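You operate a simulated robot arm through the tools that you are given. There is no shell and no other tool.

You are at the controls of a simulated robot arm. One attempt, no reset.

Task
Draw the drum sample through the patch with three strokes; shut its lid.
Fine: open the lid, stand the draw tube in the bottle, and return the tube to its holder before the lid goes down.
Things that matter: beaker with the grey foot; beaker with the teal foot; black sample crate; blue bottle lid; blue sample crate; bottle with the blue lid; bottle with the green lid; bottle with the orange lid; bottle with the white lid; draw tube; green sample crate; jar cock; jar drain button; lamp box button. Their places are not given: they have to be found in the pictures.

It is judged by the outcome, as a careful person would: the job done as asked, and still so three seconds after it is handed in. It fails if anything else is knocked over, pushed out of place, dropped, spilled or broken. Lids that push on must go on centred and level and be pressed home; caps that screw on are set level and turned clockwise until they are tight.

Robot
A 7-joint arm with a two-finger parallel gripper, fixed in place. Base frame: the origin is at the foot of the arm, x ahead of it, y to its left, z up; the work surface is at about z = 82. Readings come in cm, degrees, newtons and seconds.
With the tool pointing down near the work surface it reaches from about 24 to 68 cm from the base axis. Its first joint turns from -66.0 to 66.0 degrees. Payload 2.4 kg.
Tool frame: the origin (TCP) lies between the finger pads and is the grasp point; the fingertips stand 3 cm ahead of it; z points along the fingers, y is the line along which they close. Largest opening 9.4 cm; finger width 2.8, thickness 1; the body of the gripper, 5 by 9.6 cm, starts 5.5 cm behind the TCP.
Orientation is told as [roll, pitch, yaw] about the base's x, y, z axes, in that order, counted from this pose: with the fingers straight down and closing along the base's y, the tool's x points along the base's -x, its y along +y and its z along -z.

Tools
- The arm moves only by the tool drive_tool. Its argument "deltas" is a list of rows, each an object of numbers (a shift or turn left out is 0, a gripper value left out holds the last): "dx", "dy", "dz": the shift along the base's x, y, z in cm; "wx", "wy", "wz": the turn, a rotation vector about the base's x, y, z in rad; "jaw": the opening in per cent of the stroke, from 0 (shut) to 100 (fully open). In form: [{"dx": .., "dy": .., "dz": .., "wx": .., "wy": .., "wz": .., "jaw": ..}, ...]. A call has 1 to 20 rows; each row shifts and turns the commanded pose from where the row before left it. Rows are played at 5 a second. More than 5 cm and 8.6 degrees between two rows, or a gripper value outside its range, and nothing of the call is played. Where a pose cannot be reached the arm comes as near as it can. A force on the tool above 40 N (or 10 N above the force at the start of the call, whichever is more), or a blocked arm, ends the call early, and 0.2 s more pass. The fingers move at their own pace (about 15.3 cm/s each) and stop on an object; they squeeze with about 37 N. The grip force told is the motor's: it shows also when the fingers shut on nothing. Time passes only in rows, and 0.2 s behind the last, so rows that do not move let the fingers close. It gives the time, the measured TCP pose, the force on the tool (base axes), the opening and the grip force at its end, in the units of the frame above (readings bear some noise), with the torque about the TCP (base axes, N m) and any sound that the robot's microphone picked up, and new pictures: "show" is both (left out), scene, wrist or none.
- Cameras (640 x 400 px; columns grow to the right, rows downward): "scene" is fixed at [2.44, 46.39, 144.25]; the picture's right is [-0.87, -0.50, 0.00], its down [-0.28, 0.49, -0.82] and it looks along [0.41, -0.72, -0.57] (base axes); focal length 247 px, centre (320, 200). "wrist" rides on the gripper at [7.6, 1.4, -10.2] in the tool frame; the picture's right is [-0.18, 0.98, 0.00], its down [-0.75, -0.14, -0.64] and it looks along [-0.63, -0.12, 0.77] (tool axes); focal length 243 px, centre (320, 200).
- point_at(camera, pixels): for up to 12 pixels [column, row] of the newest picture of that camera ("zoom" is the newest enlarged one), the place [x, y, z] in the base frame of the surface seen there, good to about 0.2 cm. It takes no simulated time.
- zoom(camera, box): a new picture of the part [left, top, right, bottom] of that camera's present view, enlarged. It takes no simulated time.
- job_done(): hands the job in; it is judged then, once.

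Unless the task says otherwise, let go and move clear before handing in.

The tools are called as a command line: name --argument value ..., lists and objects as JSON in quotes. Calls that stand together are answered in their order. drive_tool: Moves the arm, as the interface text tells. Its arguments: {"type":"object","properties":{"deltas":{"type":"array","items":{"type":"object","properties":{"dx":{"type":"number"},"dy":{"type":"number"},"dz":{"type":"number"},"wx":{"type":"number"},"wy":{"type":"number"},"wz":{"type":"number"},"jaw":{"type":"number"}}}},"show":{"type":"string","enum":["both","scene","wrist","none"]}},"required":["deltas"]} The other tools are called the same way: point_at (camera, pixels) gives the place of the surface under pixels of a picture; zoom (camera, box) takes an enlarged picture of a part of a camera's view; job_done () hands the job in.

At the start:

```text
time_s: 0.0
eef_pos: [21.15, -26.03, 131.82]
tcp_rot: [0.0, 0.0, 0.0]
wrist_force: [-0.1, -0.7, 0.9]
wrist_torque: [-0.01, -0.01, -0.02]
grip_width: 9.39
gripper_force: 0.0
```

scene: 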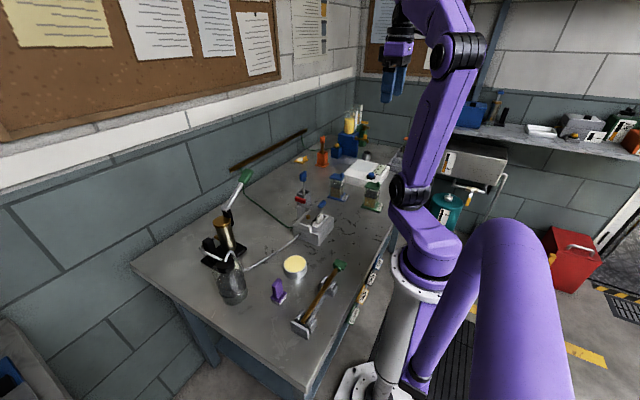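
wrist: 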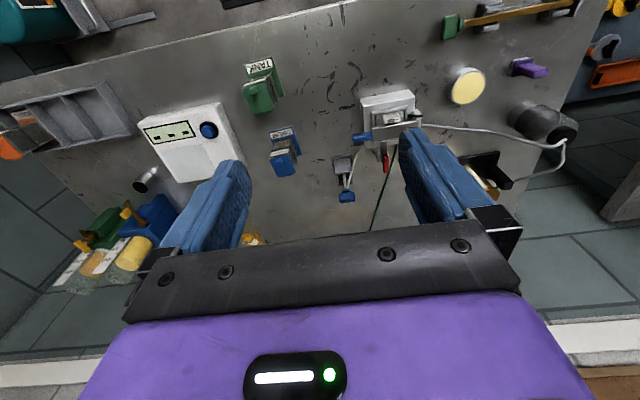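

The scene picture shows a bench with several devices, too small to read yet. I'll zoom in on several regions before moving.

zoom --camera "scene" --box '[180, 160, 340, 260]'

zoom --camera "scene" --box '[180, 230, 380, 355]'

zoom --camera "scene" --box '[290, 100, 450, 220]'

zoom --camera "wrist" --box '[320, 0, 640, 220]'

zoom --camera "wrist" --box '[0, 40, 320, 300]'

```text
4.00 times, centred on (260, 210) of scene
```

zoom: 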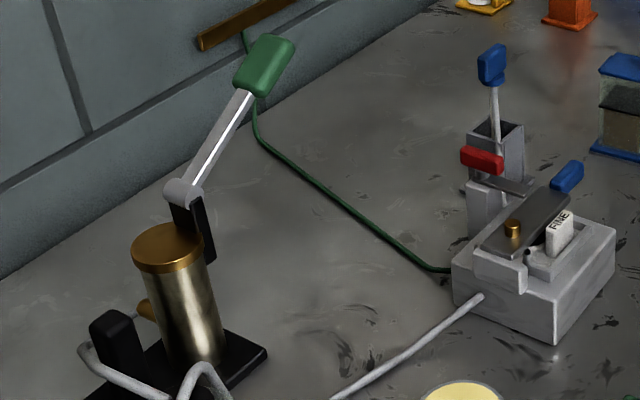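

```text
3.20 times, centred on (280, 292) of scene
```

zoom: 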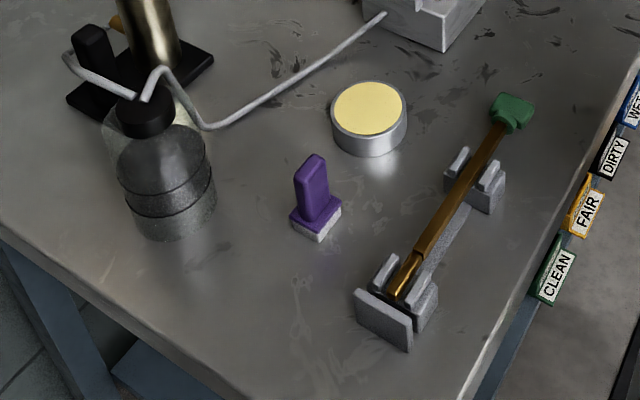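

```text
3.33 times, centred on (370, 160) of scene
```

zoom: 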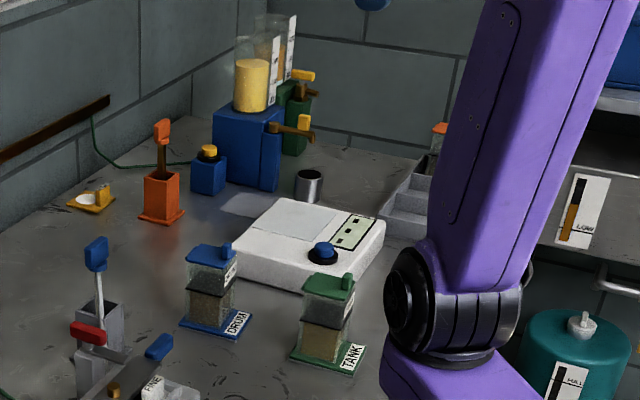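

```text
1.82 times, centred on (480, 110) of wrist
```

zoom: 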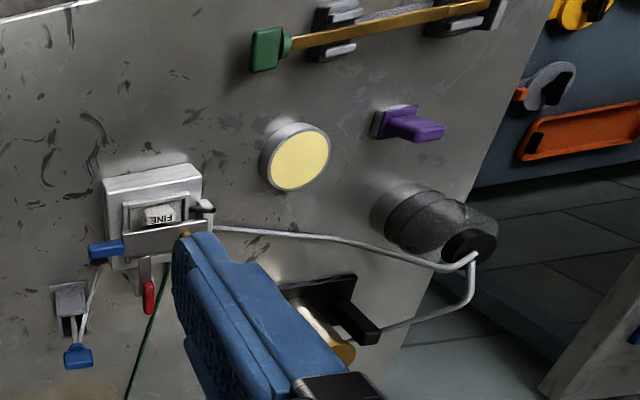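

```text
1.54 times, centred on (160, 170) of wrist
```

zoom: 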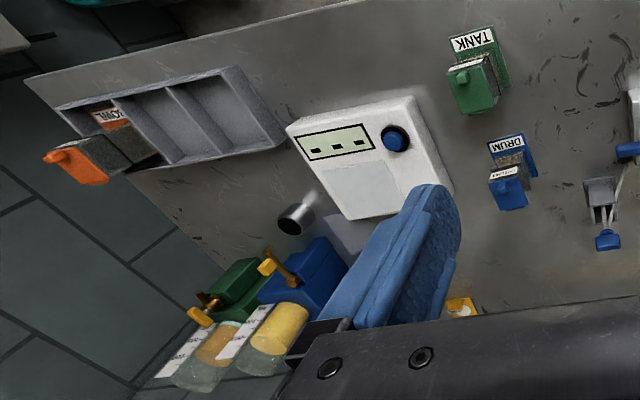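

Zooms render crisply, so I'll zoom tighter on the patch block, the pump, the DRUM bottle, and the tube holder, and locate key points.

zoom --camera "scene" --box '[285, 165, 345, 250]'

zoom --camera "scene" --box '[320, 165, 390, 215]'

zoom --camera "scene" --box '[190, 160, 270, 310]'

zoom --camera "scene" --box '[280, 120, 380, 180]'

point_at --camera "scene" --pixels '[[303, 176], [321, 204], [337, 178], [372, 187], [246, 176], [222, 222], [228, 262], [295, 265], [340, 265], [303, 200], [310, 235], [332, 245]]'

point_at --camera "wrist" --pixels '[[347, 197], [343, 165], [284, 162], [258, 97], [285, 135], [362, 138], [387, 162], [396, 114], [478, 150], [208, 130], [388, 96], [556, 146]]'

```text
4.71 times, centred on (315, 208) of scene
```

zoom: 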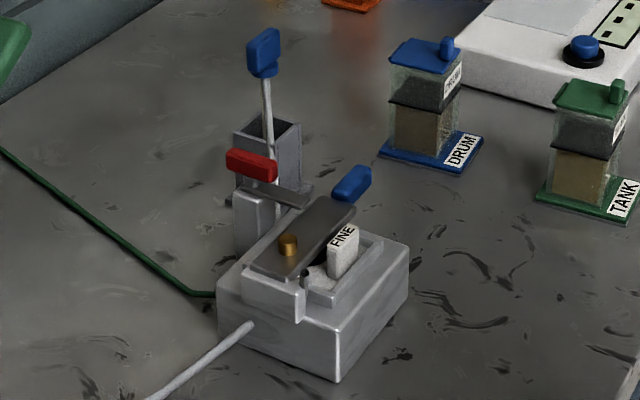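

```text
8.00 times, centred on (355, 190) of scene
```

zoom: 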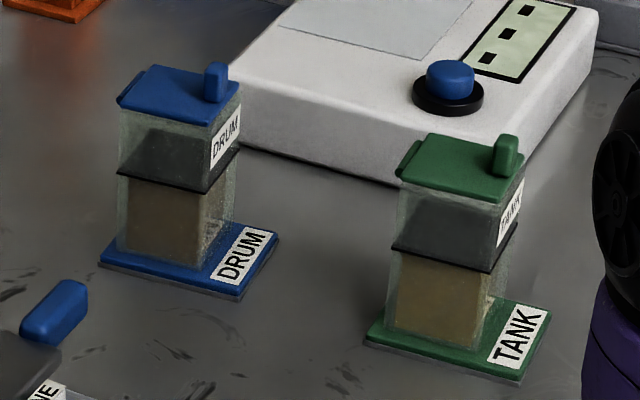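

```text
2.67 times, centred on (230, 235) of scene
```

zoom: 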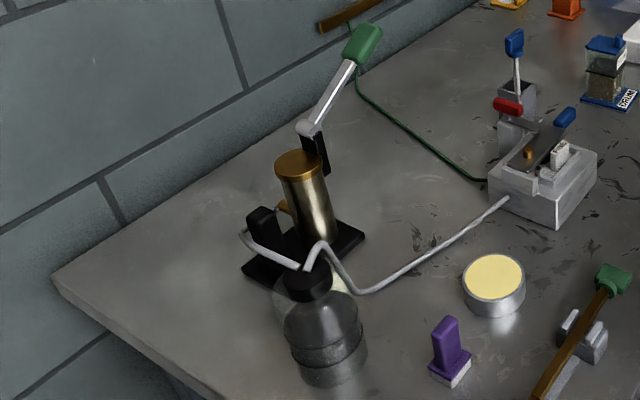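

```text
6.40 times, centred on (330, 150) of scene
```

zoom: 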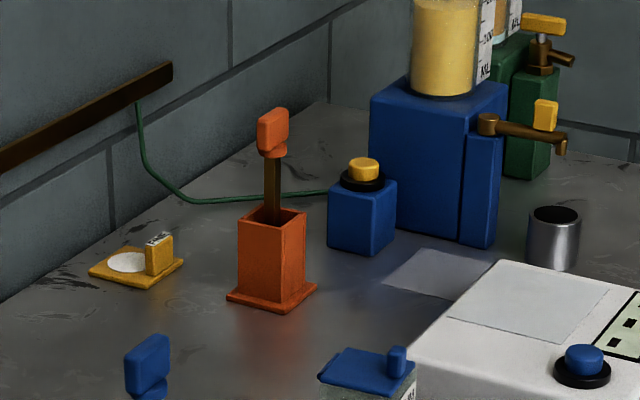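

```text
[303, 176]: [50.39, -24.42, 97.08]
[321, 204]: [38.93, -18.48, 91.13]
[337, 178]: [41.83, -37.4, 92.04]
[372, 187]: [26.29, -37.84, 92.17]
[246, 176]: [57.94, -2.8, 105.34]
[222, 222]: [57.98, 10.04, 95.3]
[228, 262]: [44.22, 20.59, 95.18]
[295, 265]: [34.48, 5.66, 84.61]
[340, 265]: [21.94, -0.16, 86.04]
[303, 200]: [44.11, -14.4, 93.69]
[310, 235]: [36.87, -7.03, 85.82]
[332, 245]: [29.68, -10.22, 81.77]
```

```text
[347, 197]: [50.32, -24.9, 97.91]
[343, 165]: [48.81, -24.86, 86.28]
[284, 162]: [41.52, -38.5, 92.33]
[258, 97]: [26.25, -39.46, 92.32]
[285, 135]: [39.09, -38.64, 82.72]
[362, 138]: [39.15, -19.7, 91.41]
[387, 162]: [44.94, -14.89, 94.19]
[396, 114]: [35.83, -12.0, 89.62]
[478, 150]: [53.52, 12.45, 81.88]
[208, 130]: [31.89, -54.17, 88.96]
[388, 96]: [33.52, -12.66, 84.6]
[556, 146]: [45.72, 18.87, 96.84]
```

The draw tube (blue grip) sits in its grey holder at about (50,-24.5), the DRUM bottle is near (41,-38), the patch block is near (38,-14), and the pump lever (green grip) is near (58,-3). I'll bring the wrist camera closer to look at the patch block, bottle, and tube.

drive_tool --deltas '[{"dy": 2.0, "dz": -3.5}, {"dy": 2.0, "dz": -3.5}, {"dy": 2.0, "dz": -3.5}, {"dy": 2.0, "dz": -3.5}]' --show "both"

```text
time_s: 1.0
eef_pos: [21.1, -18.12, 117.79]
tcp_rot: [0.0, -0.1, 0.0]
wrist_force: [-0.1, -0.6, 0.6]
wrist_torque: [0.02, -0.02, 0.02]
grip_width: 9.39
gripper_force: 0.1
```

scene: 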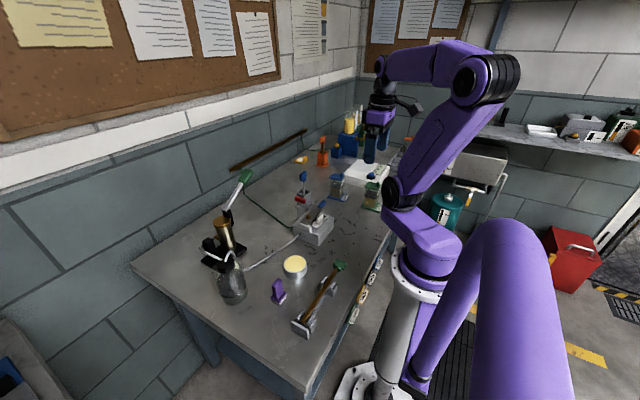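
wrist: 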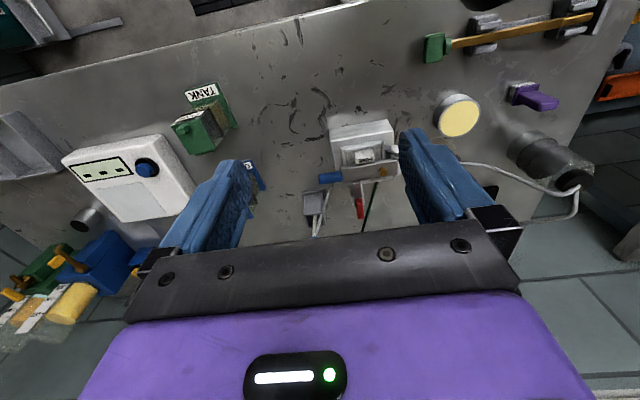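

zoom --camera "wrist" --box '[290, 100, 450, 240]'

zoom --camera "wrist" --box '[150, 70, 290, 220]'

zoom --camera "scene" --box '[290, 190, 340, 250]'

zoom --camera "scene" --box '[285, 160, 325, 210]'

```text
2.86 times, centred on (370, 170) of wrist
```

zoom: 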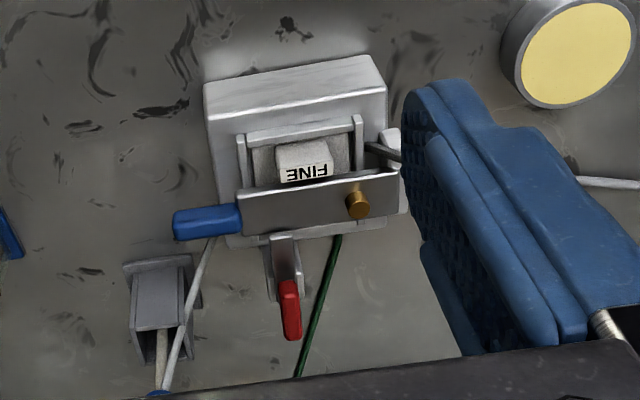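

```text
2.67 times, centred on (220, 145) of wrist
```

zoom: 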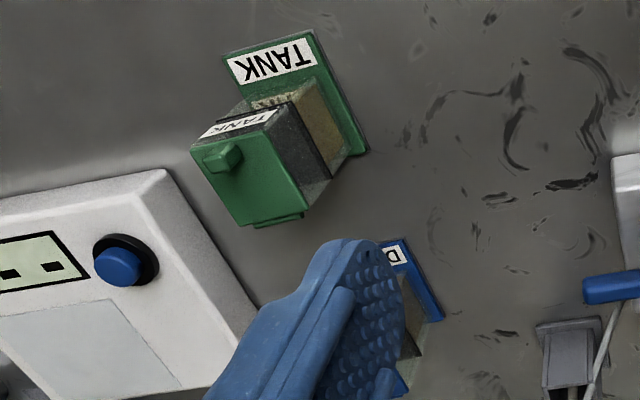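

```text
6.67 times, centred on (315, 220) of scene
```

zoom: 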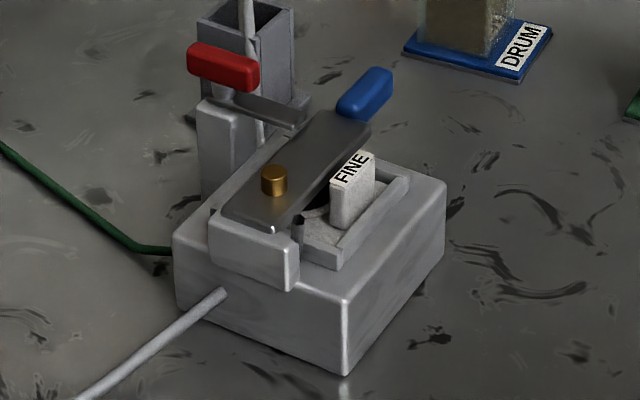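

```text
8.00 times, centred on (305, 185) of scene
```

zoom: 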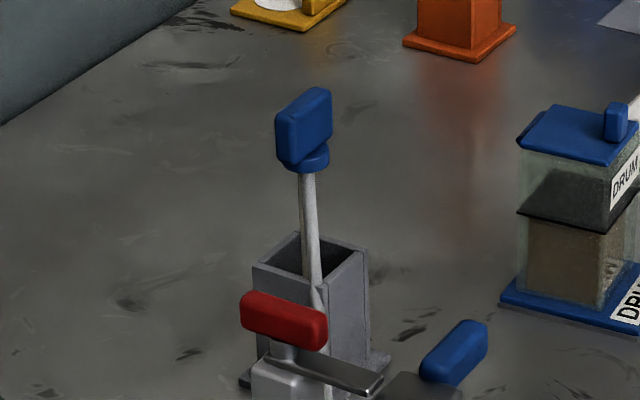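

The patch block holds a FINE-tagged patch with a blue-handled cover bar and a red latch whose state isn't yet clear. I'll lower the wrist camera for a flatter view of it and of the DRUM bottle.

drive_tool --deltas '[{"dy": 1.0, "dz": -3.5}, {"dy": 1.0, "dz": -3.5}, {"dy": 1.0, "dz": -3.5}, {"dy": 0.0, "dz": -2.5}]' --show "wrist"

zoom --camera "wrist" --box '[250, 60, 450, 240]'

zoom --camera "scene" --box '[285, 140, 325, 170]'

zoom --camera "scene" --box '[335, 240, 395, 330]'

```text
time_s: 2.0
eef_pos: [21.82, -15.59, 106.25]
tcp_rot: [-0.1, 0.1, 0.4]
wrist_force: [-0.4, -0.4, 0.3]
wrist_torque: [0.03, -0.05, -0.01]
grip_width: 9.39
gripper_force: 0.0
out of reach, approached as far as the arm can: row 3
```

wrist: 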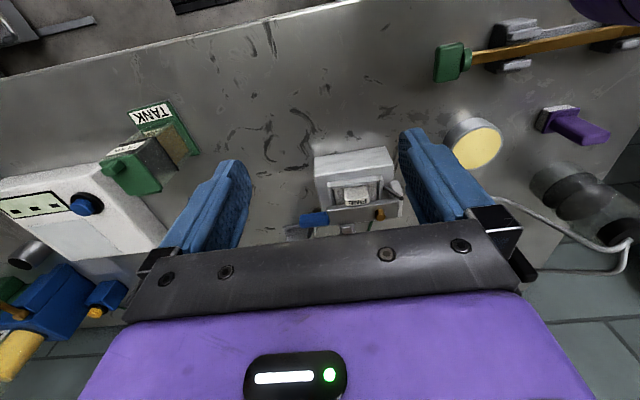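

```text
2.22 times, centred on (350, 150) of wrist
```

zoom: 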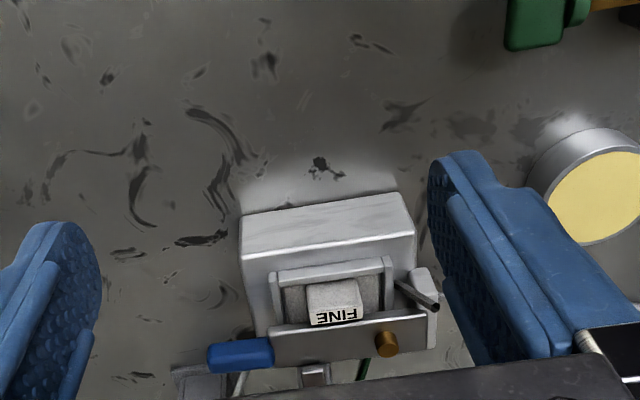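

```text
13.33 times, centred on (305, 155) of scene
```

zoom: 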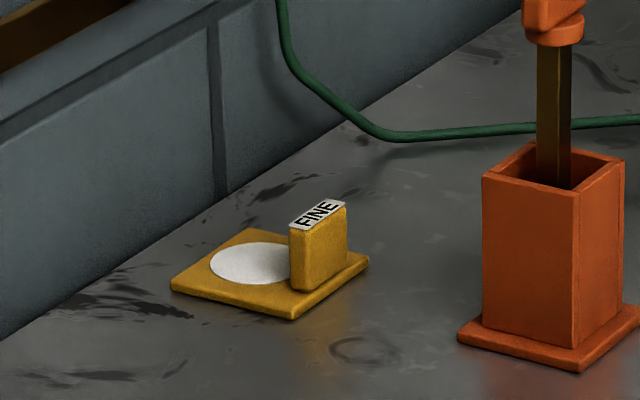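

```text
4.44 times, centred on (365, 285) of scene
```

zoom: 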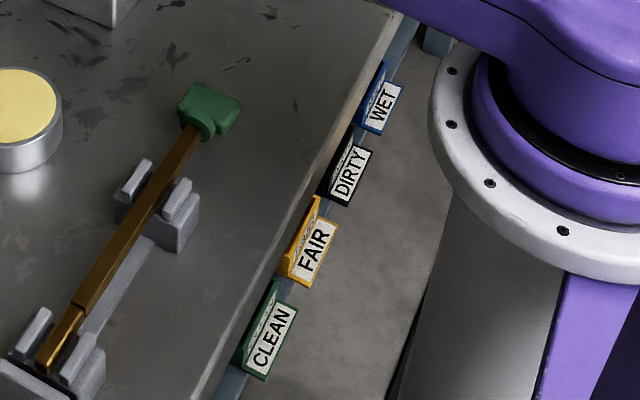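

The block's cover bar lies above the patch with the FINE tag poking out. I'll measure the cover plate, latch, and block heights to see if it's closed.

zoom --camera "scene" --box '[290, 190, 340, 250]'

point_at --camera "zoom" --pixels '[[240, 200], [340, 120], [330, 150], [275, 175], [225, 240], [250, 260], [365, 95], [220, 65], [280, 110], [355, 190], [360, 300], [200, 260]]'

```text
6.67 times, centred on (315, 220) of scene
```

zoom: 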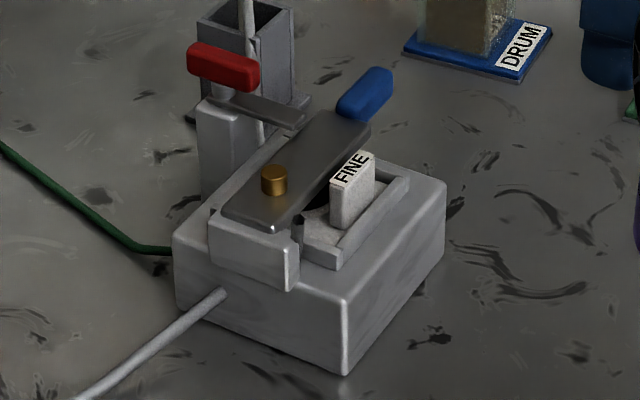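

```text
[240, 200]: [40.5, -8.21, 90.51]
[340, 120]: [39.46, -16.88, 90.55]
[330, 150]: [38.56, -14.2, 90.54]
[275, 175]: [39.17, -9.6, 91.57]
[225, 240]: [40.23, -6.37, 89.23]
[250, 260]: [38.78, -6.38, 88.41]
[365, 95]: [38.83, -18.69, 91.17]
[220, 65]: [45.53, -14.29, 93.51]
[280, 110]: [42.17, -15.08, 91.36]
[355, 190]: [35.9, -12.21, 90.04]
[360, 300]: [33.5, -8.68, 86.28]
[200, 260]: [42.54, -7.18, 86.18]
```

The cover is flat at z≈90.5 and the red latch arm reaches over it (42,-15,91.4), so the patch appears clamped. Now I'll measure the DRUM bottle and its lid.

zoom --camera "scene" --box '[325, 167, 357, 205]'

point_at --camera "scene" --pixels '[[331, 176], [337, 178], [343, 175], [341, 181], [332, 196], [345, 198], [339, 201], [336, 174]]'

```text
10.53 times, centred on (341, 186) of scene
```

zoom: 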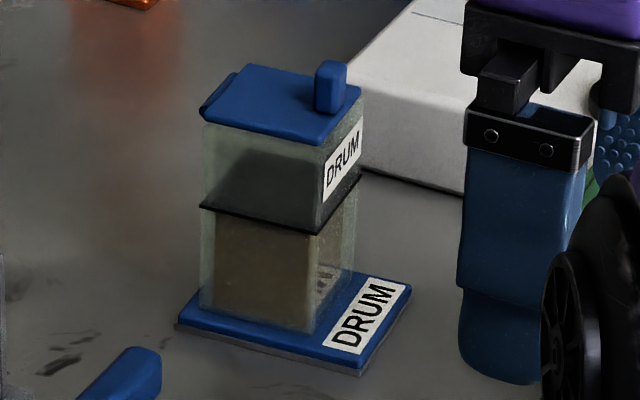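

```text
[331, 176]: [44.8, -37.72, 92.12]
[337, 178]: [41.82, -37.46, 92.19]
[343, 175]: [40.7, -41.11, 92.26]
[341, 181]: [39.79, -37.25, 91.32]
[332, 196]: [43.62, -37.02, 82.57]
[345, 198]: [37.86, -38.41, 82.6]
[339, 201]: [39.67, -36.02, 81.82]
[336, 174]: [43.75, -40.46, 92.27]
```

point_at --camera "zoom" --pixels '[[208, 95], [220, 115], [240, 75], [320, 130], [330, 65], [330, 95], [318, 100], [345, 70], [360, 90], [200, 120], [290, 80], [300, 320]]'

point_at --camera "zoom" --pixels '[[180, 320], [355, 365], [410, 285], [312, 330], [338, 68], [322, 78], [340, 105], [205, 110], [228, 70], [270, 110], [345, 180], [250, 220]]'

```text
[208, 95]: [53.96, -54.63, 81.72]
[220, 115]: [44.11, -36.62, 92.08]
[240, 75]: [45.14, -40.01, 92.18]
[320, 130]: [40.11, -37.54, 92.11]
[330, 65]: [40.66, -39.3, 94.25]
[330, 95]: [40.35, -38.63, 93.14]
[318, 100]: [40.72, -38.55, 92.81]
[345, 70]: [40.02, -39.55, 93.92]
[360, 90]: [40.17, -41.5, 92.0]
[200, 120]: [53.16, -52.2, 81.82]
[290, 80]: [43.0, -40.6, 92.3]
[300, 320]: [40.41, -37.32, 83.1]
```

```text
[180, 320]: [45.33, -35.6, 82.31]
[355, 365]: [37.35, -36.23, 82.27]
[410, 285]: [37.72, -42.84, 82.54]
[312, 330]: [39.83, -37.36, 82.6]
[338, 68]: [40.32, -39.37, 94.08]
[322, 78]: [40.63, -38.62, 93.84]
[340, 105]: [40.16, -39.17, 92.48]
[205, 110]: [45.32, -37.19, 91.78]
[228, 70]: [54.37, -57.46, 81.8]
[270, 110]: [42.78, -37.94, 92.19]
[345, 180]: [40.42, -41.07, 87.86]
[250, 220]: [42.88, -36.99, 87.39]
```

The lid spans x≈39.8–45.2 with hinge on the +x side and thumb tab at (40.4,-39.1), z up to 94.3; the TANK bottle sits right in front. Now I'll measure the pump, lever and trap jar.

zoom --camera "scene" --box '[195, 165, 265, 215]'

zoom --camera "scene" --box '[195, 215, 265, 310]'

point_at --camera "scene" --pixels '[[246, 173], [243, 180], [240, 184], [234, 195], [229, 203], [225, 208], [228, 216], [222, 221], [221, 225], [232, 250], [245, 248], [208, 243]]'

point_at --camera "wrist" --pixels '[[345, 236], [313, 218], [240, 190]]'

```text
8.00 times, centred on (230, 190) of scene
```

zoom: 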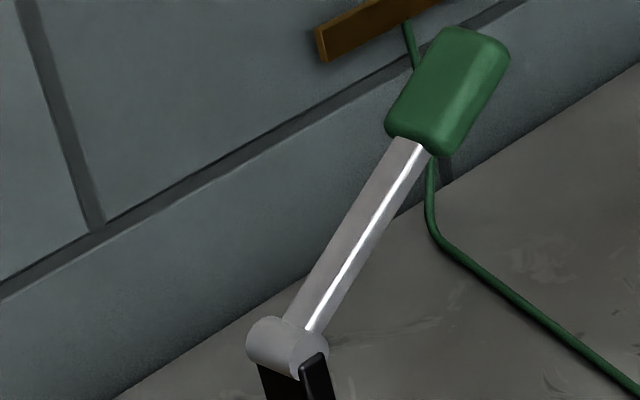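

```text
4.21 times, centred on (230, 262) of scene
```

zoom: 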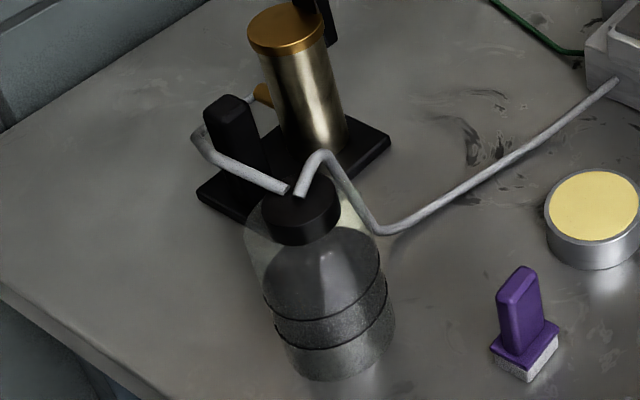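

```text
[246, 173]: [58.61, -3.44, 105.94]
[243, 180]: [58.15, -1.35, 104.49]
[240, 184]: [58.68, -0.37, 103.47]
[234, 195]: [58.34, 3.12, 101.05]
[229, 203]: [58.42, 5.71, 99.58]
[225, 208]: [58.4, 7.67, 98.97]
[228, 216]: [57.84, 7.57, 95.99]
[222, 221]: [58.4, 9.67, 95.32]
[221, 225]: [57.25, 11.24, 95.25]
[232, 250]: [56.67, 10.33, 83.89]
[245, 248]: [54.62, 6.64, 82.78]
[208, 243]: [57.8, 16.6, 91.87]
```

```text
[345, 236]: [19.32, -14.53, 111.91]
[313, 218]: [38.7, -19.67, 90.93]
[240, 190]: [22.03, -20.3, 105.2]
```

The pump lever pivots at about (58.3, 7.7, 98.5) and swings in the y–z plane with its green grip at (58.5,-3,105.5). Now a close look at the draw tube and its holder.

zoom --camera "scene" --box '[290, 165, 320, 205]'

point_at --camera "zoom" --pixels '[[300, 75], [335, 70], [320, 100], [322, 125], [300, 110], [322, 165], [328, 200], [290, 240], [330, 215], [370, 240], [345, 250], [325, 270]]'

```text
10.00 times, centred on (305, 185) of scene
```

zoom: 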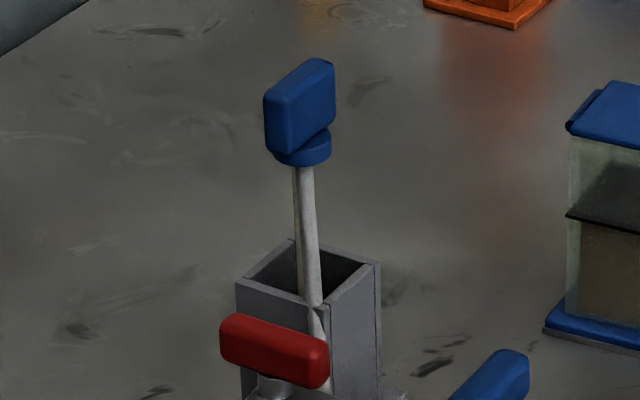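

```text
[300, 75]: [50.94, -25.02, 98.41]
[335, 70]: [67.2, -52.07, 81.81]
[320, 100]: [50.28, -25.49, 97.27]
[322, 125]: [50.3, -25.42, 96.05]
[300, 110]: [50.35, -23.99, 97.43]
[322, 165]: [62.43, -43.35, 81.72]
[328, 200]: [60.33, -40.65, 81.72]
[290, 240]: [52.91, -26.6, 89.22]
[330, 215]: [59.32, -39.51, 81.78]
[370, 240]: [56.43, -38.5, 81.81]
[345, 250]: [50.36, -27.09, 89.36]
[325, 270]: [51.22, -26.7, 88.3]
```

The tube's blue grip is a flat block near (50.5,-25,97.3). I'll move the wrist camera over toward the bottle and tube to see their orientation from above.

drive_tool --deltas '[{"dx": 1.5, "dy": -1, "dz": 4}, {"dx": 2.5, "dy": -2, "dz": 3.5}, {"dx": 3, "dy": -3, "dz": 2}, {"dx": 3, "dy": -3}, {"dx": 2, "dy": -3}]' --show "wrist"

```text
time_s: 3.2
eef_pos: [34.04, -27.3, 115.73]
tcp_rot: [0.0, 0.1, 0.0]
wrist_force: [0.7, -0.1, -0.2]
wrist_torque: [0.01, 0.01, -0.01]
grip_width: 9.42
gripper_force: 0.1
```

wrist: 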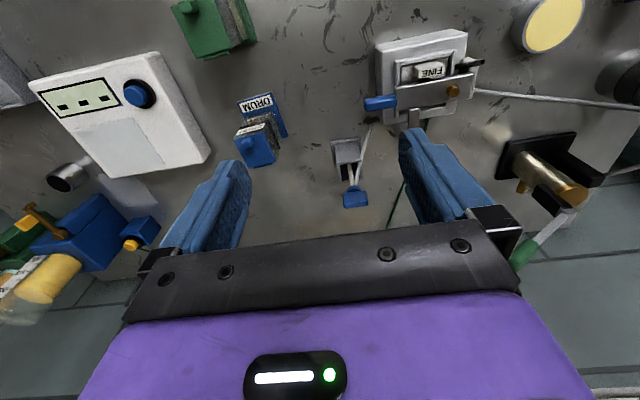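

zoom --camera "wrist" --box '[325, 130, 385, 215]'

point_at --camera "zoom" --pixels '[[265, 300], [360, 300], [310, 320], [270, 330], [350, 335], [310, 345], [300, 255], [240, 90], [360, 90], [250, 150], [340, 160], [300, 100]]'

zoom --camera "wrist" --box '[225, 80, 305, 180]'

point_at --camera "zoom" --pixels '[[130, 245], [240, 210], [150, 335], [280, 295], [190, 280], [165, 245], [200, 235], [215, 260], [180, 300], [130, 110], [220, 90], [300, 130]]'

```text
4.71 times, centred on (355, 172) of wrist
```

zoom: 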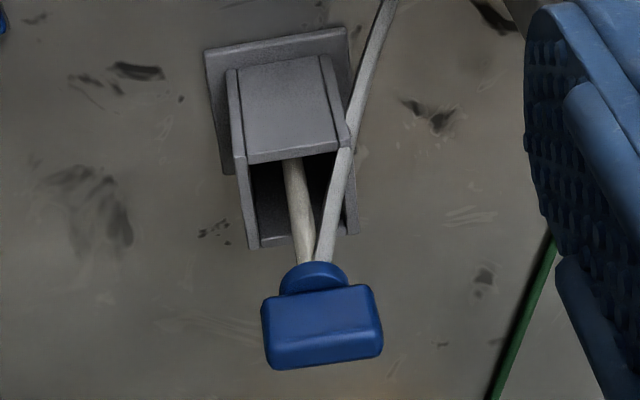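

```text
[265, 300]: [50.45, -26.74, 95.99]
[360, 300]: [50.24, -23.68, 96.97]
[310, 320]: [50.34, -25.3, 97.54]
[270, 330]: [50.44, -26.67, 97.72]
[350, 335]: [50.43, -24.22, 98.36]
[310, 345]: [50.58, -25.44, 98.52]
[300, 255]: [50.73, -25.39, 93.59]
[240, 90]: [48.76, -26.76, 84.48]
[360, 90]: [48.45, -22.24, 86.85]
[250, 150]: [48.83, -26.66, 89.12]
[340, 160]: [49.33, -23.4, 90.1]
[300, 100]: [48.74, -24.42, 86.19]
```

```text
4.00 times, centred on (265, 130) of wrist
```

zoom: 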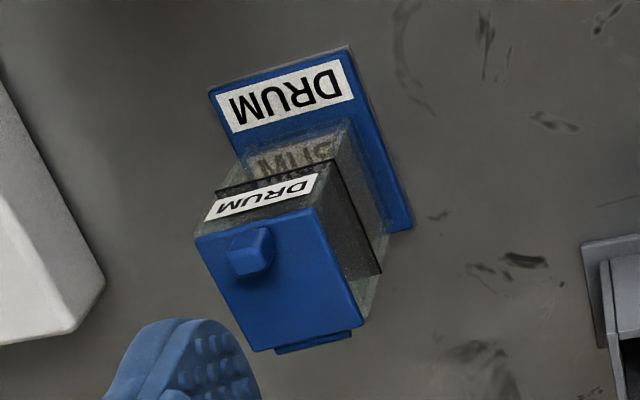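

```text
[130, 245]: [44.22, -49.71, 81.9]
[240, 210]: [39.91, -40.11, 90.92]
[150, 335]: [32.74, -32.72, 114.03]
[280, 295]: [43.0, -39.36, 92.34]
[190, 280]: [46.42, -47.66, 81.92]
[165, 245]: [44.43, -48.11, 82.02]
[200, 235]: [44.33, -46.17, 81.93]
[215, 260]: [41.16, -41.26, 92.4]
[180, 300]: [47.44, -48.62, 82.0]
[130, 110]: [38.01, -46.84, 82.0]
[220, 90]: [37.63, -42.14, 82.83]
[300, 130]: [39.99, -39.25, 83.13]
```

The tube grip is 3 cm wide along y (y −26.8…−23.5), thin along x, z 96–98.5. Now I'll get the lid tab and the lid corners precisely from the wrist zoom.

zoom --camera "wrist" --box '[230, 115, 280, 175]'

point_at --camera "zoom" --pixels '[[225, 180], [250, 165], [205, 170], [200, 200], [240, 140], [260, 195], [215, 150], [235, 205], [130, 165], [320, 105], [385, 300], [205, 345]]'

point_at --camera "zoom" --pixels '[[140, 170], [310, 120], [370, 295], [215, 335], [290, 335], [330, 330], [250, 345], [210, 185], [245, 185], [225, 195], [230, 150], [250, 260]]'

```text
6.67 times, centred on (255, 145) of wrist
```

zoom: 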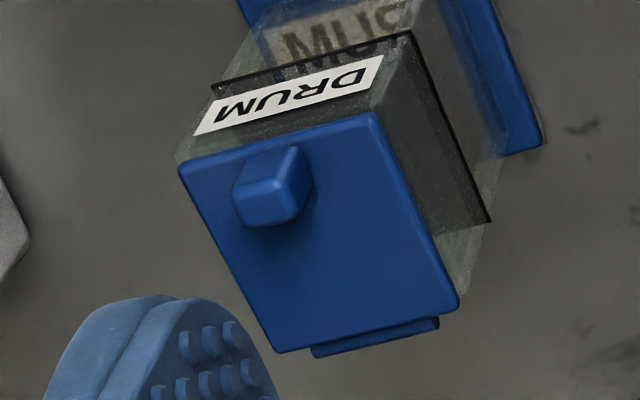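

```text
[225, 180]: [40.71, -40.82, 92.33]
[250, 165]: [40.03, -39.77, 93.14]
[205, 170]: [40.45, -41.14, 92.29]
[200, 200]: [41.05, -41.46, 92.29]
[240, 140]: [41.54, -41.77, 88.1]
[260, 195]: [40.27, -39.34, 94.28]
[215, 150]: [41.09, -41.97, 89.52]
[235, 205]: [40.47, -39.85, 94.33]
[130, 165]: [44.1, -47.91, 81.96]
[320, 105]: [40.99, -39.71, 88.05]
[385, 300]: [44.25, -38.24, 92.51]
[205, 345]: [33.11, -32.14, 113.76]
```

```text
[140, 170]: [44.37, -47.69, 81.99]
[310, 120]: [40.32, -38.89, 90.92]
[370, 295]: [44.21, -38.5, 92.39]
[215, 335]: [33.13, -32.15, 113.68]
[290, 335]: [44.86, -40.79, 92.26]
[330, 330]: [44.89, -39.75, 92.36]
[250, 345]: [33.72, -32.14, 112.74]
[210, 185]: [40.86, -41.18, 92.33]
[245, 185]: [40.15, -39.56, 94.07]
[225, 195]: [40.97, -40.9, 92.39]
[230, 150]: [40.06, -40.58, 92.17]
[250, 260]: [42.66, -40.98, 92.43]
```

The tab sits at about x 40.05–41, y −39.9…−38.5, z 92.3–94.35. Before planning the lid swing (gripper leaning to +x), I'll check what stands beyond the bottle and where the wall is.

point_at --camera "scene" --pixels '[[322, 142], [323, 155], [336, 150], [336, 158], [350, 125], [347, 140], [301, 158], [355, 105], [260, 150], [300, 110], [300, 145], [365, 155]]'

point_at --camera "scene" --pixels '[[400, 190], [420, 240], [470, 50], [400, 50], [425, 150], [440, 285], [372, 183], [377, 190], [366, 200], [383, 205], [350, 163], [360, 113]]'

```text
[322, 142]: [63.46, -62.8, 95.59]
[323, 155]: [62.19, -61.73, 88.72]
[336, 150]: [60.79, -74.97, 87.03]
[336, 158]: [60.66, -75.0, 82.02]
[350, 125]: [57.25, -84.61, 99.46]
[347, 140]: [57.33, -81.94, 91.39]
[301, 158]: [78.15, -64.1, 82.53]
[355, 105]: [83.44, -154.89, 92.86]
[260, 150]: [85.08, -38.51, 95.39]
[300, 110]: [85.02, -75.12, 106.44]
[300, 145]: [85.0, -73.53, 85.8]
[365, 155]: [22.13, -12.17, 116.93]
```

```text
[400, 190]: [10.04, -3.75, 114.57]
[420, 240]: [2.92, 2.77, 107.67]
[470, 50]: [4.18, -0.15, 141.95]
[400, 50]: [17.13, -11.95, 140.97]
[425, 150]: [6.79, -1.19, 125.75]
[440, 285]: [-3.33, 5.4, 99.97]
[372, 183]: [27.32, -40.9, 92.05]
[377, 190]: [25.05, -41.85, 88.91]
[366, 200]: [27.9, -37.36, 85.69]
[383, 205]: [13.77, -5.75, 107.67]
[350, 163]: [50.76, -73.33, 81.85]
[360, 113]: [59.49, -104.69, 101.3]
```

Beyond the bottle is free (orange holder is at (62,−62), wall at x=85), and a tab pushed toward +x near its top should swing the lid up about the hinge at (45.2, z≈92). I'll shut the fingers into a single prong and park it just in front of the tab.

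drive_tool --deltas '[{"dx": 0.6, "dy": -3, "dz": -2.7, "jaw": 0}, {"dx": 0.6, "dy": -3, "dz": -2.7}, {"dx": 0.6, "dy": -3, "dz": -2.7}, {"dx": 0.6, "dy": -2.9, "dz": -2.6}, {"dz": -3.5}, {"dz": -3.5}, {}]' --show "both"

zoom --camera "scene" --box '[315, 155, 375, 205]'

zoom --camera "wrist" --box '[240, 100, 400, 220]'

```text
time_s: 4.8
eef_pos: [36.29, -39.54, 98.03]
tcp_rot: [-0.1, -0.1, 0.0]
wrist_force: [0.5, -0.5, 0.1]
wrist_torque: [0.01, 0.0, 0.02]
grip_width: 0.0
gripper_force: 32.9
```

scene: 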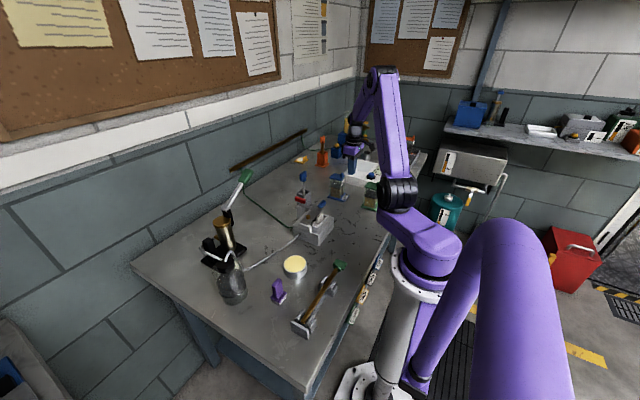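
wrist: 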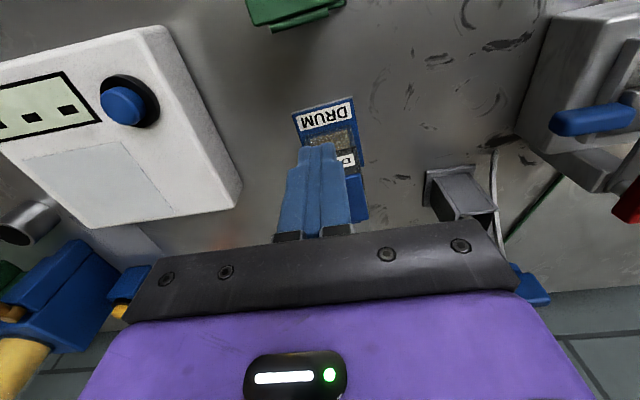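

```text
8.00 times, centred on (345, 180) of scene
```

zoom: 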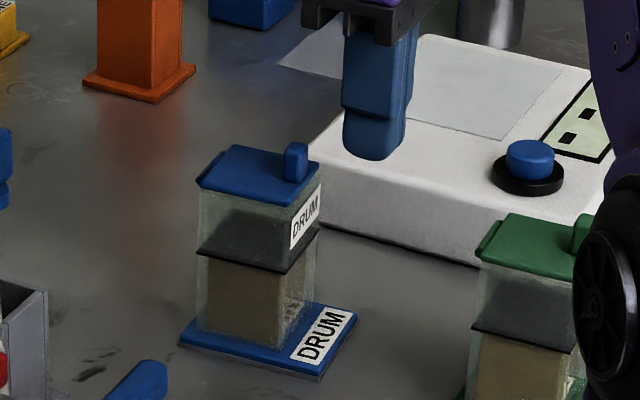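

```text
3.33 times, centred on (320, 160) of wrist
```

zoom: 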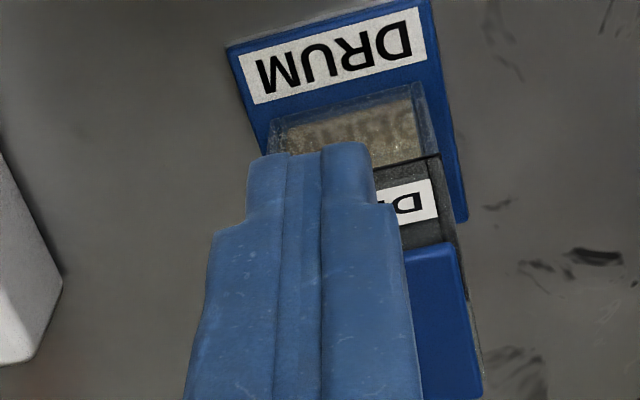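

The prong is in front of the tab with the tip at z≈95 and its front face at x≈37.7. I'll lower it to tab height and advance gently until just touching.

drive_tool --deltas '[{"dy": 0.3, "dz": -1.5}, {"dx": 1.0}, {"dx": 0.8}, {"dx": 0.3}, {}]' --show "none"

zoom --camera "scene" --box '[325, 162, 361, 190]'

```text
time_s: 6.0
eef_pos: [38.45, -39.09, 96.63]
tcp_rot: [0.1, 0.1, -0.1]
wrist_force: [-0.5, 0.1, -0.2]
wrist_torque: [-0.01, 0.02, 0.02]
grip_width: 0.0
gripper_force: 33.2
```

```text
14.29 times, centred on (343, 176) of scene
```

zoom: 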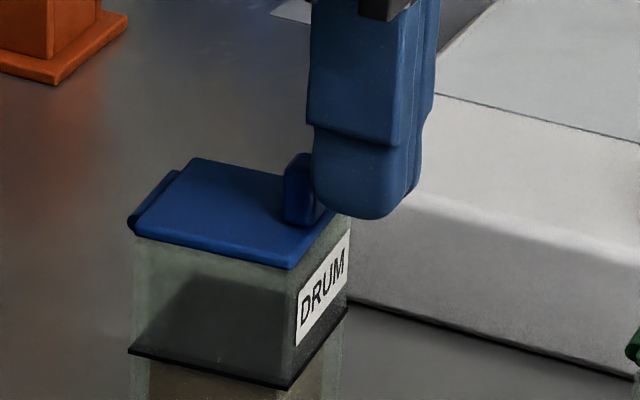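

The prong tip is beside the tab front face and nearly touching. I'll push along the first part of the lid's arc (about 20°) and look.

drive_tool --deltas '[{"dx": 0.3, "dz": 0.1}, {"dx": 0.3, "dz": 0.4}, {"dx": 0.3, "dz": 0.4}, {"dx": 0.3, "dz": 0.4}, {}]' --show "none"

zoom --camera "scene" --box '[325, 162, 361, 190]'

```text
time_s: 7.2
eef_pos: [39.76, -39.06, 97.89]
tcp_rot: [0.0, 0.0, -0.1]
wrist_force: [-0.8, -0.3, 1.5]
wrist_torque: [0.01, 0.01, -0.01]
grip_width: 0.02
gripper_force: 33.1
```

```text
14.29 times, centred on (343, 176) of scene
```

zoom: 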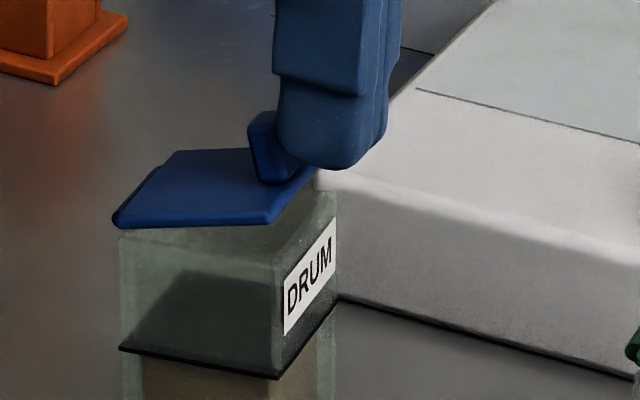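

The lid is lifting (about 20°), but the bottle seems to have crept ~0.4 cm toward +x, so I want less horizontal push. I'll back the prong off slightly to see whether the lid holds its angle on its own.

drive_tool --deltas '[{"dx": -0.4}, {"dx": -0.4}, {}]' --show "none"

zoom --camera "scene" --box '[325, 162, 361, 190]'

zoom --camera "scene" --box '[325, 167, 357, 205]'

point_at --camera "zoom" --pixels '[[180, 320], [355, 365], [410, 285], [312, 330], [300, 320], [345, 180], [250, 220]]'

```text
time_s: 8.0
eef_pos: [38.82, -39.11, 98.1]
tcp_rot: [0.0, 0.0, 0.0]
wrist_force: [-0.1, 0.2, -0.4]
wrist_torque: [0.02, 0.0, -0.02]
grip_width: 0.0
gripper_force: 33.3
```

```text
14.29 times, centred on (343, 176) of scene
```

zoom: 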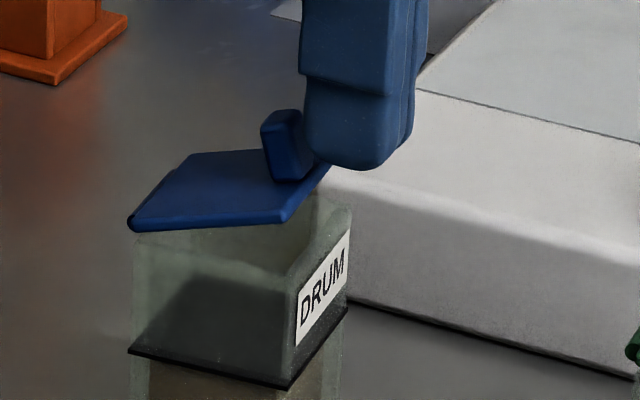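

```text
10.53 times, centred on (341, 186) of scene
```

zoom: 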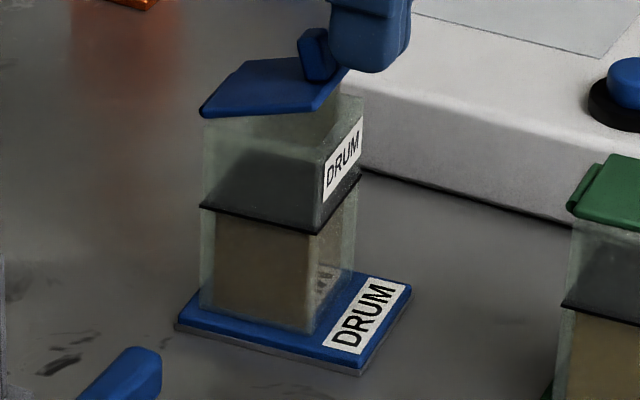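

```text
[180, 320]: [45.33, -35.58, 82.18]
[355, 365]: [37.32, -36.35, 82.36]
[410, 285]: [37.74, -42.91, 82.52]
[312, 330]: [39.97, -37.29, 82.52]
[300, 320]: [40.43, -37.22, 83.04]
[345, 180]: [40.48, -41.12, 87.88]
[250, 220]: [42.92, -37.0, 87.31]
```

The lid holds its own angle (friction hinge) and the bottle returned exactly to its original position, so it had only rocked slightly. I'll switch to pushing the lid's front edge from beneath with a tilted prong, which has much better leverage; first measure the lid edge.

zoom --camera "scene" --box '[327, 165, 355, 187]'

point_at --camera "zoom" --pixels '[[325, 152], [330, 145], [365, 105], [345, 125], [110, 155], [125, 160], [300, 150], [320, 170], [400, 110], [290, 75], [330, 80], [200, 120]]'

```text
16.00 times, centred on (341, 176) of scene
```

zoom: 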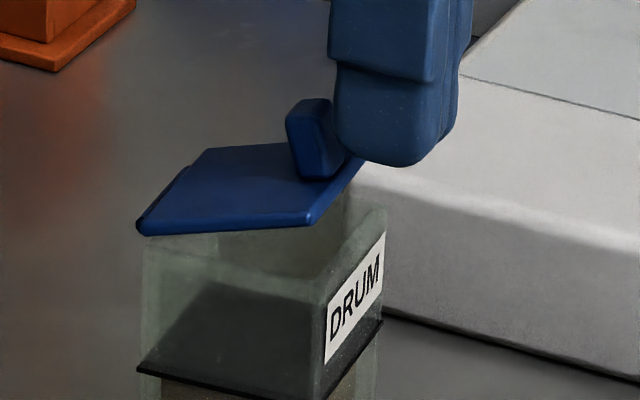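

```text
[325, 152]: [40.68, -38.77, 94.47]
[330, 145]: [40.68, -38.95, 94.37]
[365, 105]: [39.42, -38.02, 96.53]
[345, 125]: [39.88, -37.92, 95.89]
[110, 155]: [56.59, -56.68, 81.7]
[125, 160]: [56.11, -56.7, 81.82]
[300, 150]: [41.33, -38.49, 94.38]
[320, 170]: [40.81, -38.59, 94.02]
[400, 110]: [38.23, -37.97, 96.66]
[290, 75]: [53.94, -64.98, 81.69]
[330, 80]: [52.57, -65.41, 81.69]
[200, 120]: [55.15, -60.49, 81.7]
```

point_at --camera "zoom" --pixels '[[310, 220], [300, 205], [340, 185], [355, 168], [145, 228], [160, 210], [210, 155], [300, 115], [315, 110], [325, 295], [375, 215], [150, 260]]'

```text
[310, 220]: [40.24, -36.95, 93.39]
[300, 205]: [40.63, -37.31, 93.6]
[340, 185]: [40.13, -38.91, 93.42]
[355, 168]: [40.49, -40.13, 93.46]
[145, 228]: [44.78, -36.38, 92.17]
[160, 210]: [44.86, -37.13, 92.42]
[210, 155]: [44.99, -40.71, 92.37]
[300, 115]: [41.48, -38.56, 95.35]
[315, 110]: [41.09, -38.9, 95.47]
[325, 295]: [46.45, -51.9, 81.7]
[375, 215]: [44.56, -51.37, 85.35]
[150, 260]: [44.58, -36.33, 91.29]
```

The lid is at ~17° with its front lower edge at about (40.1, z 93.0) and roughly 1.3 cm of gap over the rim. I'll retreat, tilt the prong 30° forward, and check clearance over the TANK bottle.

drive_tool --deltas '[{"dx": -1.7}, {"dx": -1.7}, {"wy": -0.131}, {"wy": -0.131}, {"wy": -0.131}, {"wy": -0.131}, {}]' --show "both"

zoom --camera "scene" --box '[325, 140, 405, 210]'

```text
time_s: 9.6
eef_pos: [35.47, -39.14, 97.79]
tcp_rot: [0.0, -30.1, -0.2]
wrist_force: [-0.8, -0.2, 0.3]
wrist_torque: [0.01, 0.06, -0.03]
grip_width: 0.02
gripper_force: 32.9
```

scene: 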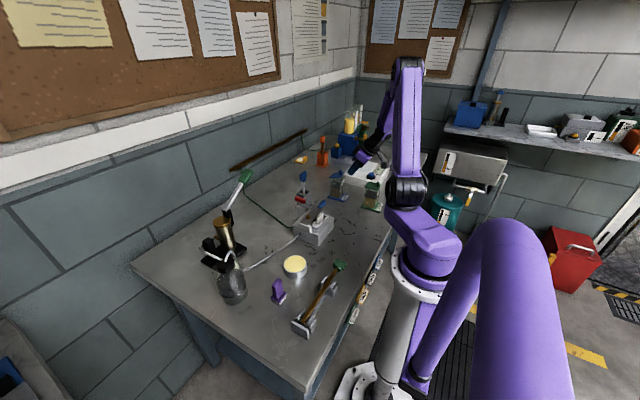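
wrist: 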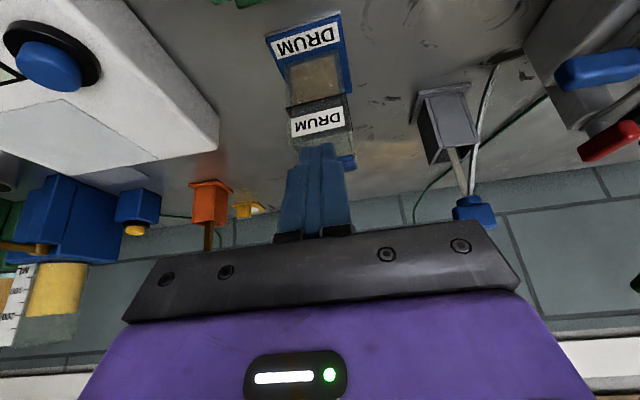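

```text
5.71 times, centred on (365, 175) of scene
```

zoom: 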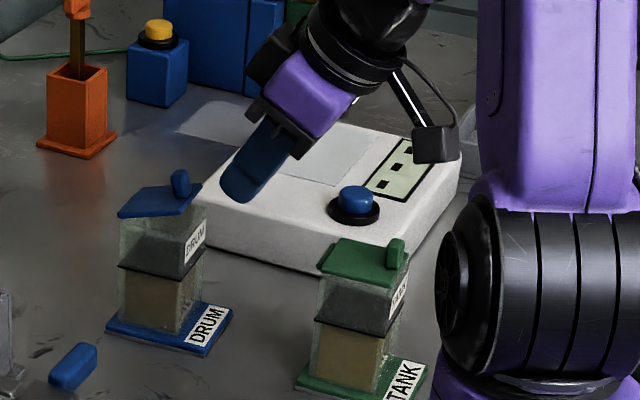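

The tilted prong is clear; the camera box (zoom 435,145) hangs behind near the TANK bottle. I'll check its lowest point before lowering.

point_at --camera "zoom" --pixels '[[435, 158], [420, 140], [395, 242], [400, 255], [235, 195], [255, 195], [310, 155], [370, 250]]'

```text
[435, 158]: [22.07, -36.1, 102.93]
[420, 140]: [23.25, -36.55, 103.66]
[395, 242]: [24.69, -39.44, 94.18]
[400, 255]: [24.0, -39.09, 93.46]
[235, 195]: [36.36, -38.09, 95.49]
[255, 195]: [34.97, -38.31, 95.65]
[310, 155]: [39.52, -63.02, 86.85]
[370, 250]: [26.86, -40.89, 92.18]
```

Camera box bottom is at z≈102, so lowering 3.7 cm still clears the TANK tab (94.4) comfortably. I'll lower and edge forward under the lid's front lip.

drive_tool --deltas '[{"dz": -1.9}, {"dz": -1.8}, {"dx": 0.9}, {"dx": 0.8}, {"dx": 0.4}, {}]' --show "none"

zoom --camera "scene" --box '[327, 165, 363, 190]'

```text
time_s: 11.0
eef_pos: [37.69, -39.22, 94.32]
tcp_rot: [0.0, -30.0, 0.0]
wrist_force: [-0.1, 0.3, -0.1]
wrist_torque: [0.01, -0.01, -0.02]
grip_width: 0.02
gripper_force: 33.2
```

```text
16.00 times, centred on (345, 178) of scene
```

zoom: 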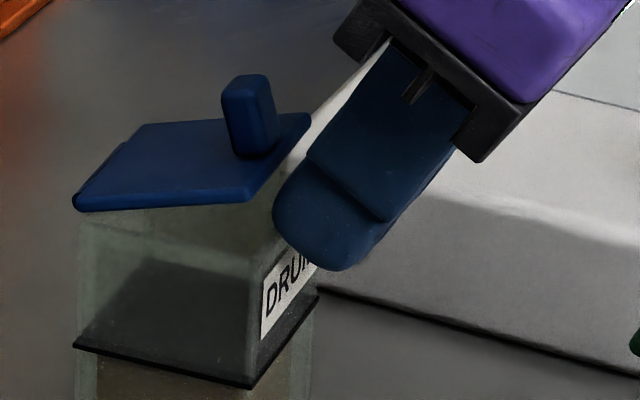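

The rounded tip is just in front of and slightly below the lip. I'll go forward a touch more and then lift along the arc, watching the bottle.

drive_tool --deltas '[{"dx": 0.4}, {"dx": 0.3, "dz": 0.3}, {"dx": 0.2, "dz": 0.5}, {}]' --show "none"

zoom --camera "scene" --box '[327, 165, 363, 190]'

```text
time_s: 12.0
eef_pos: [38.57, -39.04, 94.99]
tcp_rot: [0.1, -30.0, -0.2]
wrist_force: [-0.7, 0.6, 0.0]
wrist_torque: [0.0, -0.02, 0.02]
grip_width: 0.0
gripper_force: 32.8
```

```text
16.00 times, centred on (345, 178) of scene
```

zoom: 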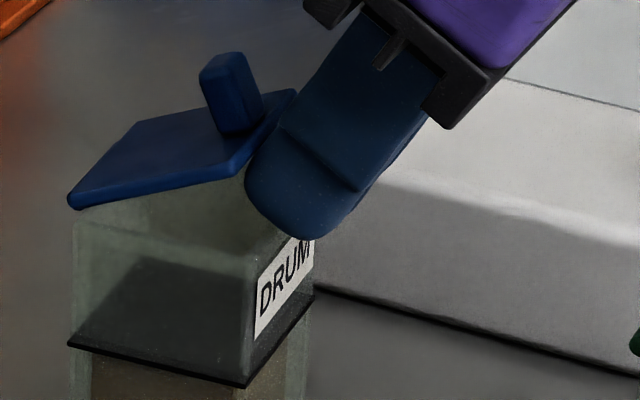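

The lid is rising (~30°) and the bottle barely moved. Continuing along the arc.

drive_tool --deltas '[{"dx": 0.2, "dz": 0.45}, {"dx": 0.25, "dz": 0.4}, {"dx": 0.3, "dz": 0.35}, {"dx": 0.3, "dz": 0.3}, {}]' --show "none"

zoom --camera "scene" --box '[327, 160, 363, 190]'

```text
time_s: 13.2
eef_pos: [39.62, -39.04, 96.38]
tcp_rot: [-0.1, -29.9, -0.1]
wrist_force: [-1.2, -0.2, -0.4]
wrist_torque: [-0.01, 0.03, -0.01]
grip_width: 0.0
gripper_force: 33.5
```

```text
13.33 times, centred on (345, 175) of scene
```

zoom: 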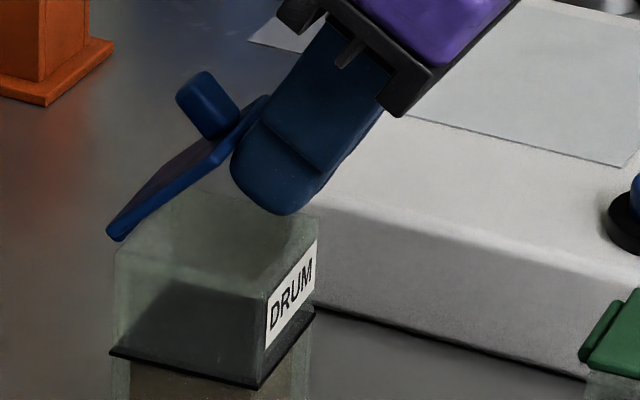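

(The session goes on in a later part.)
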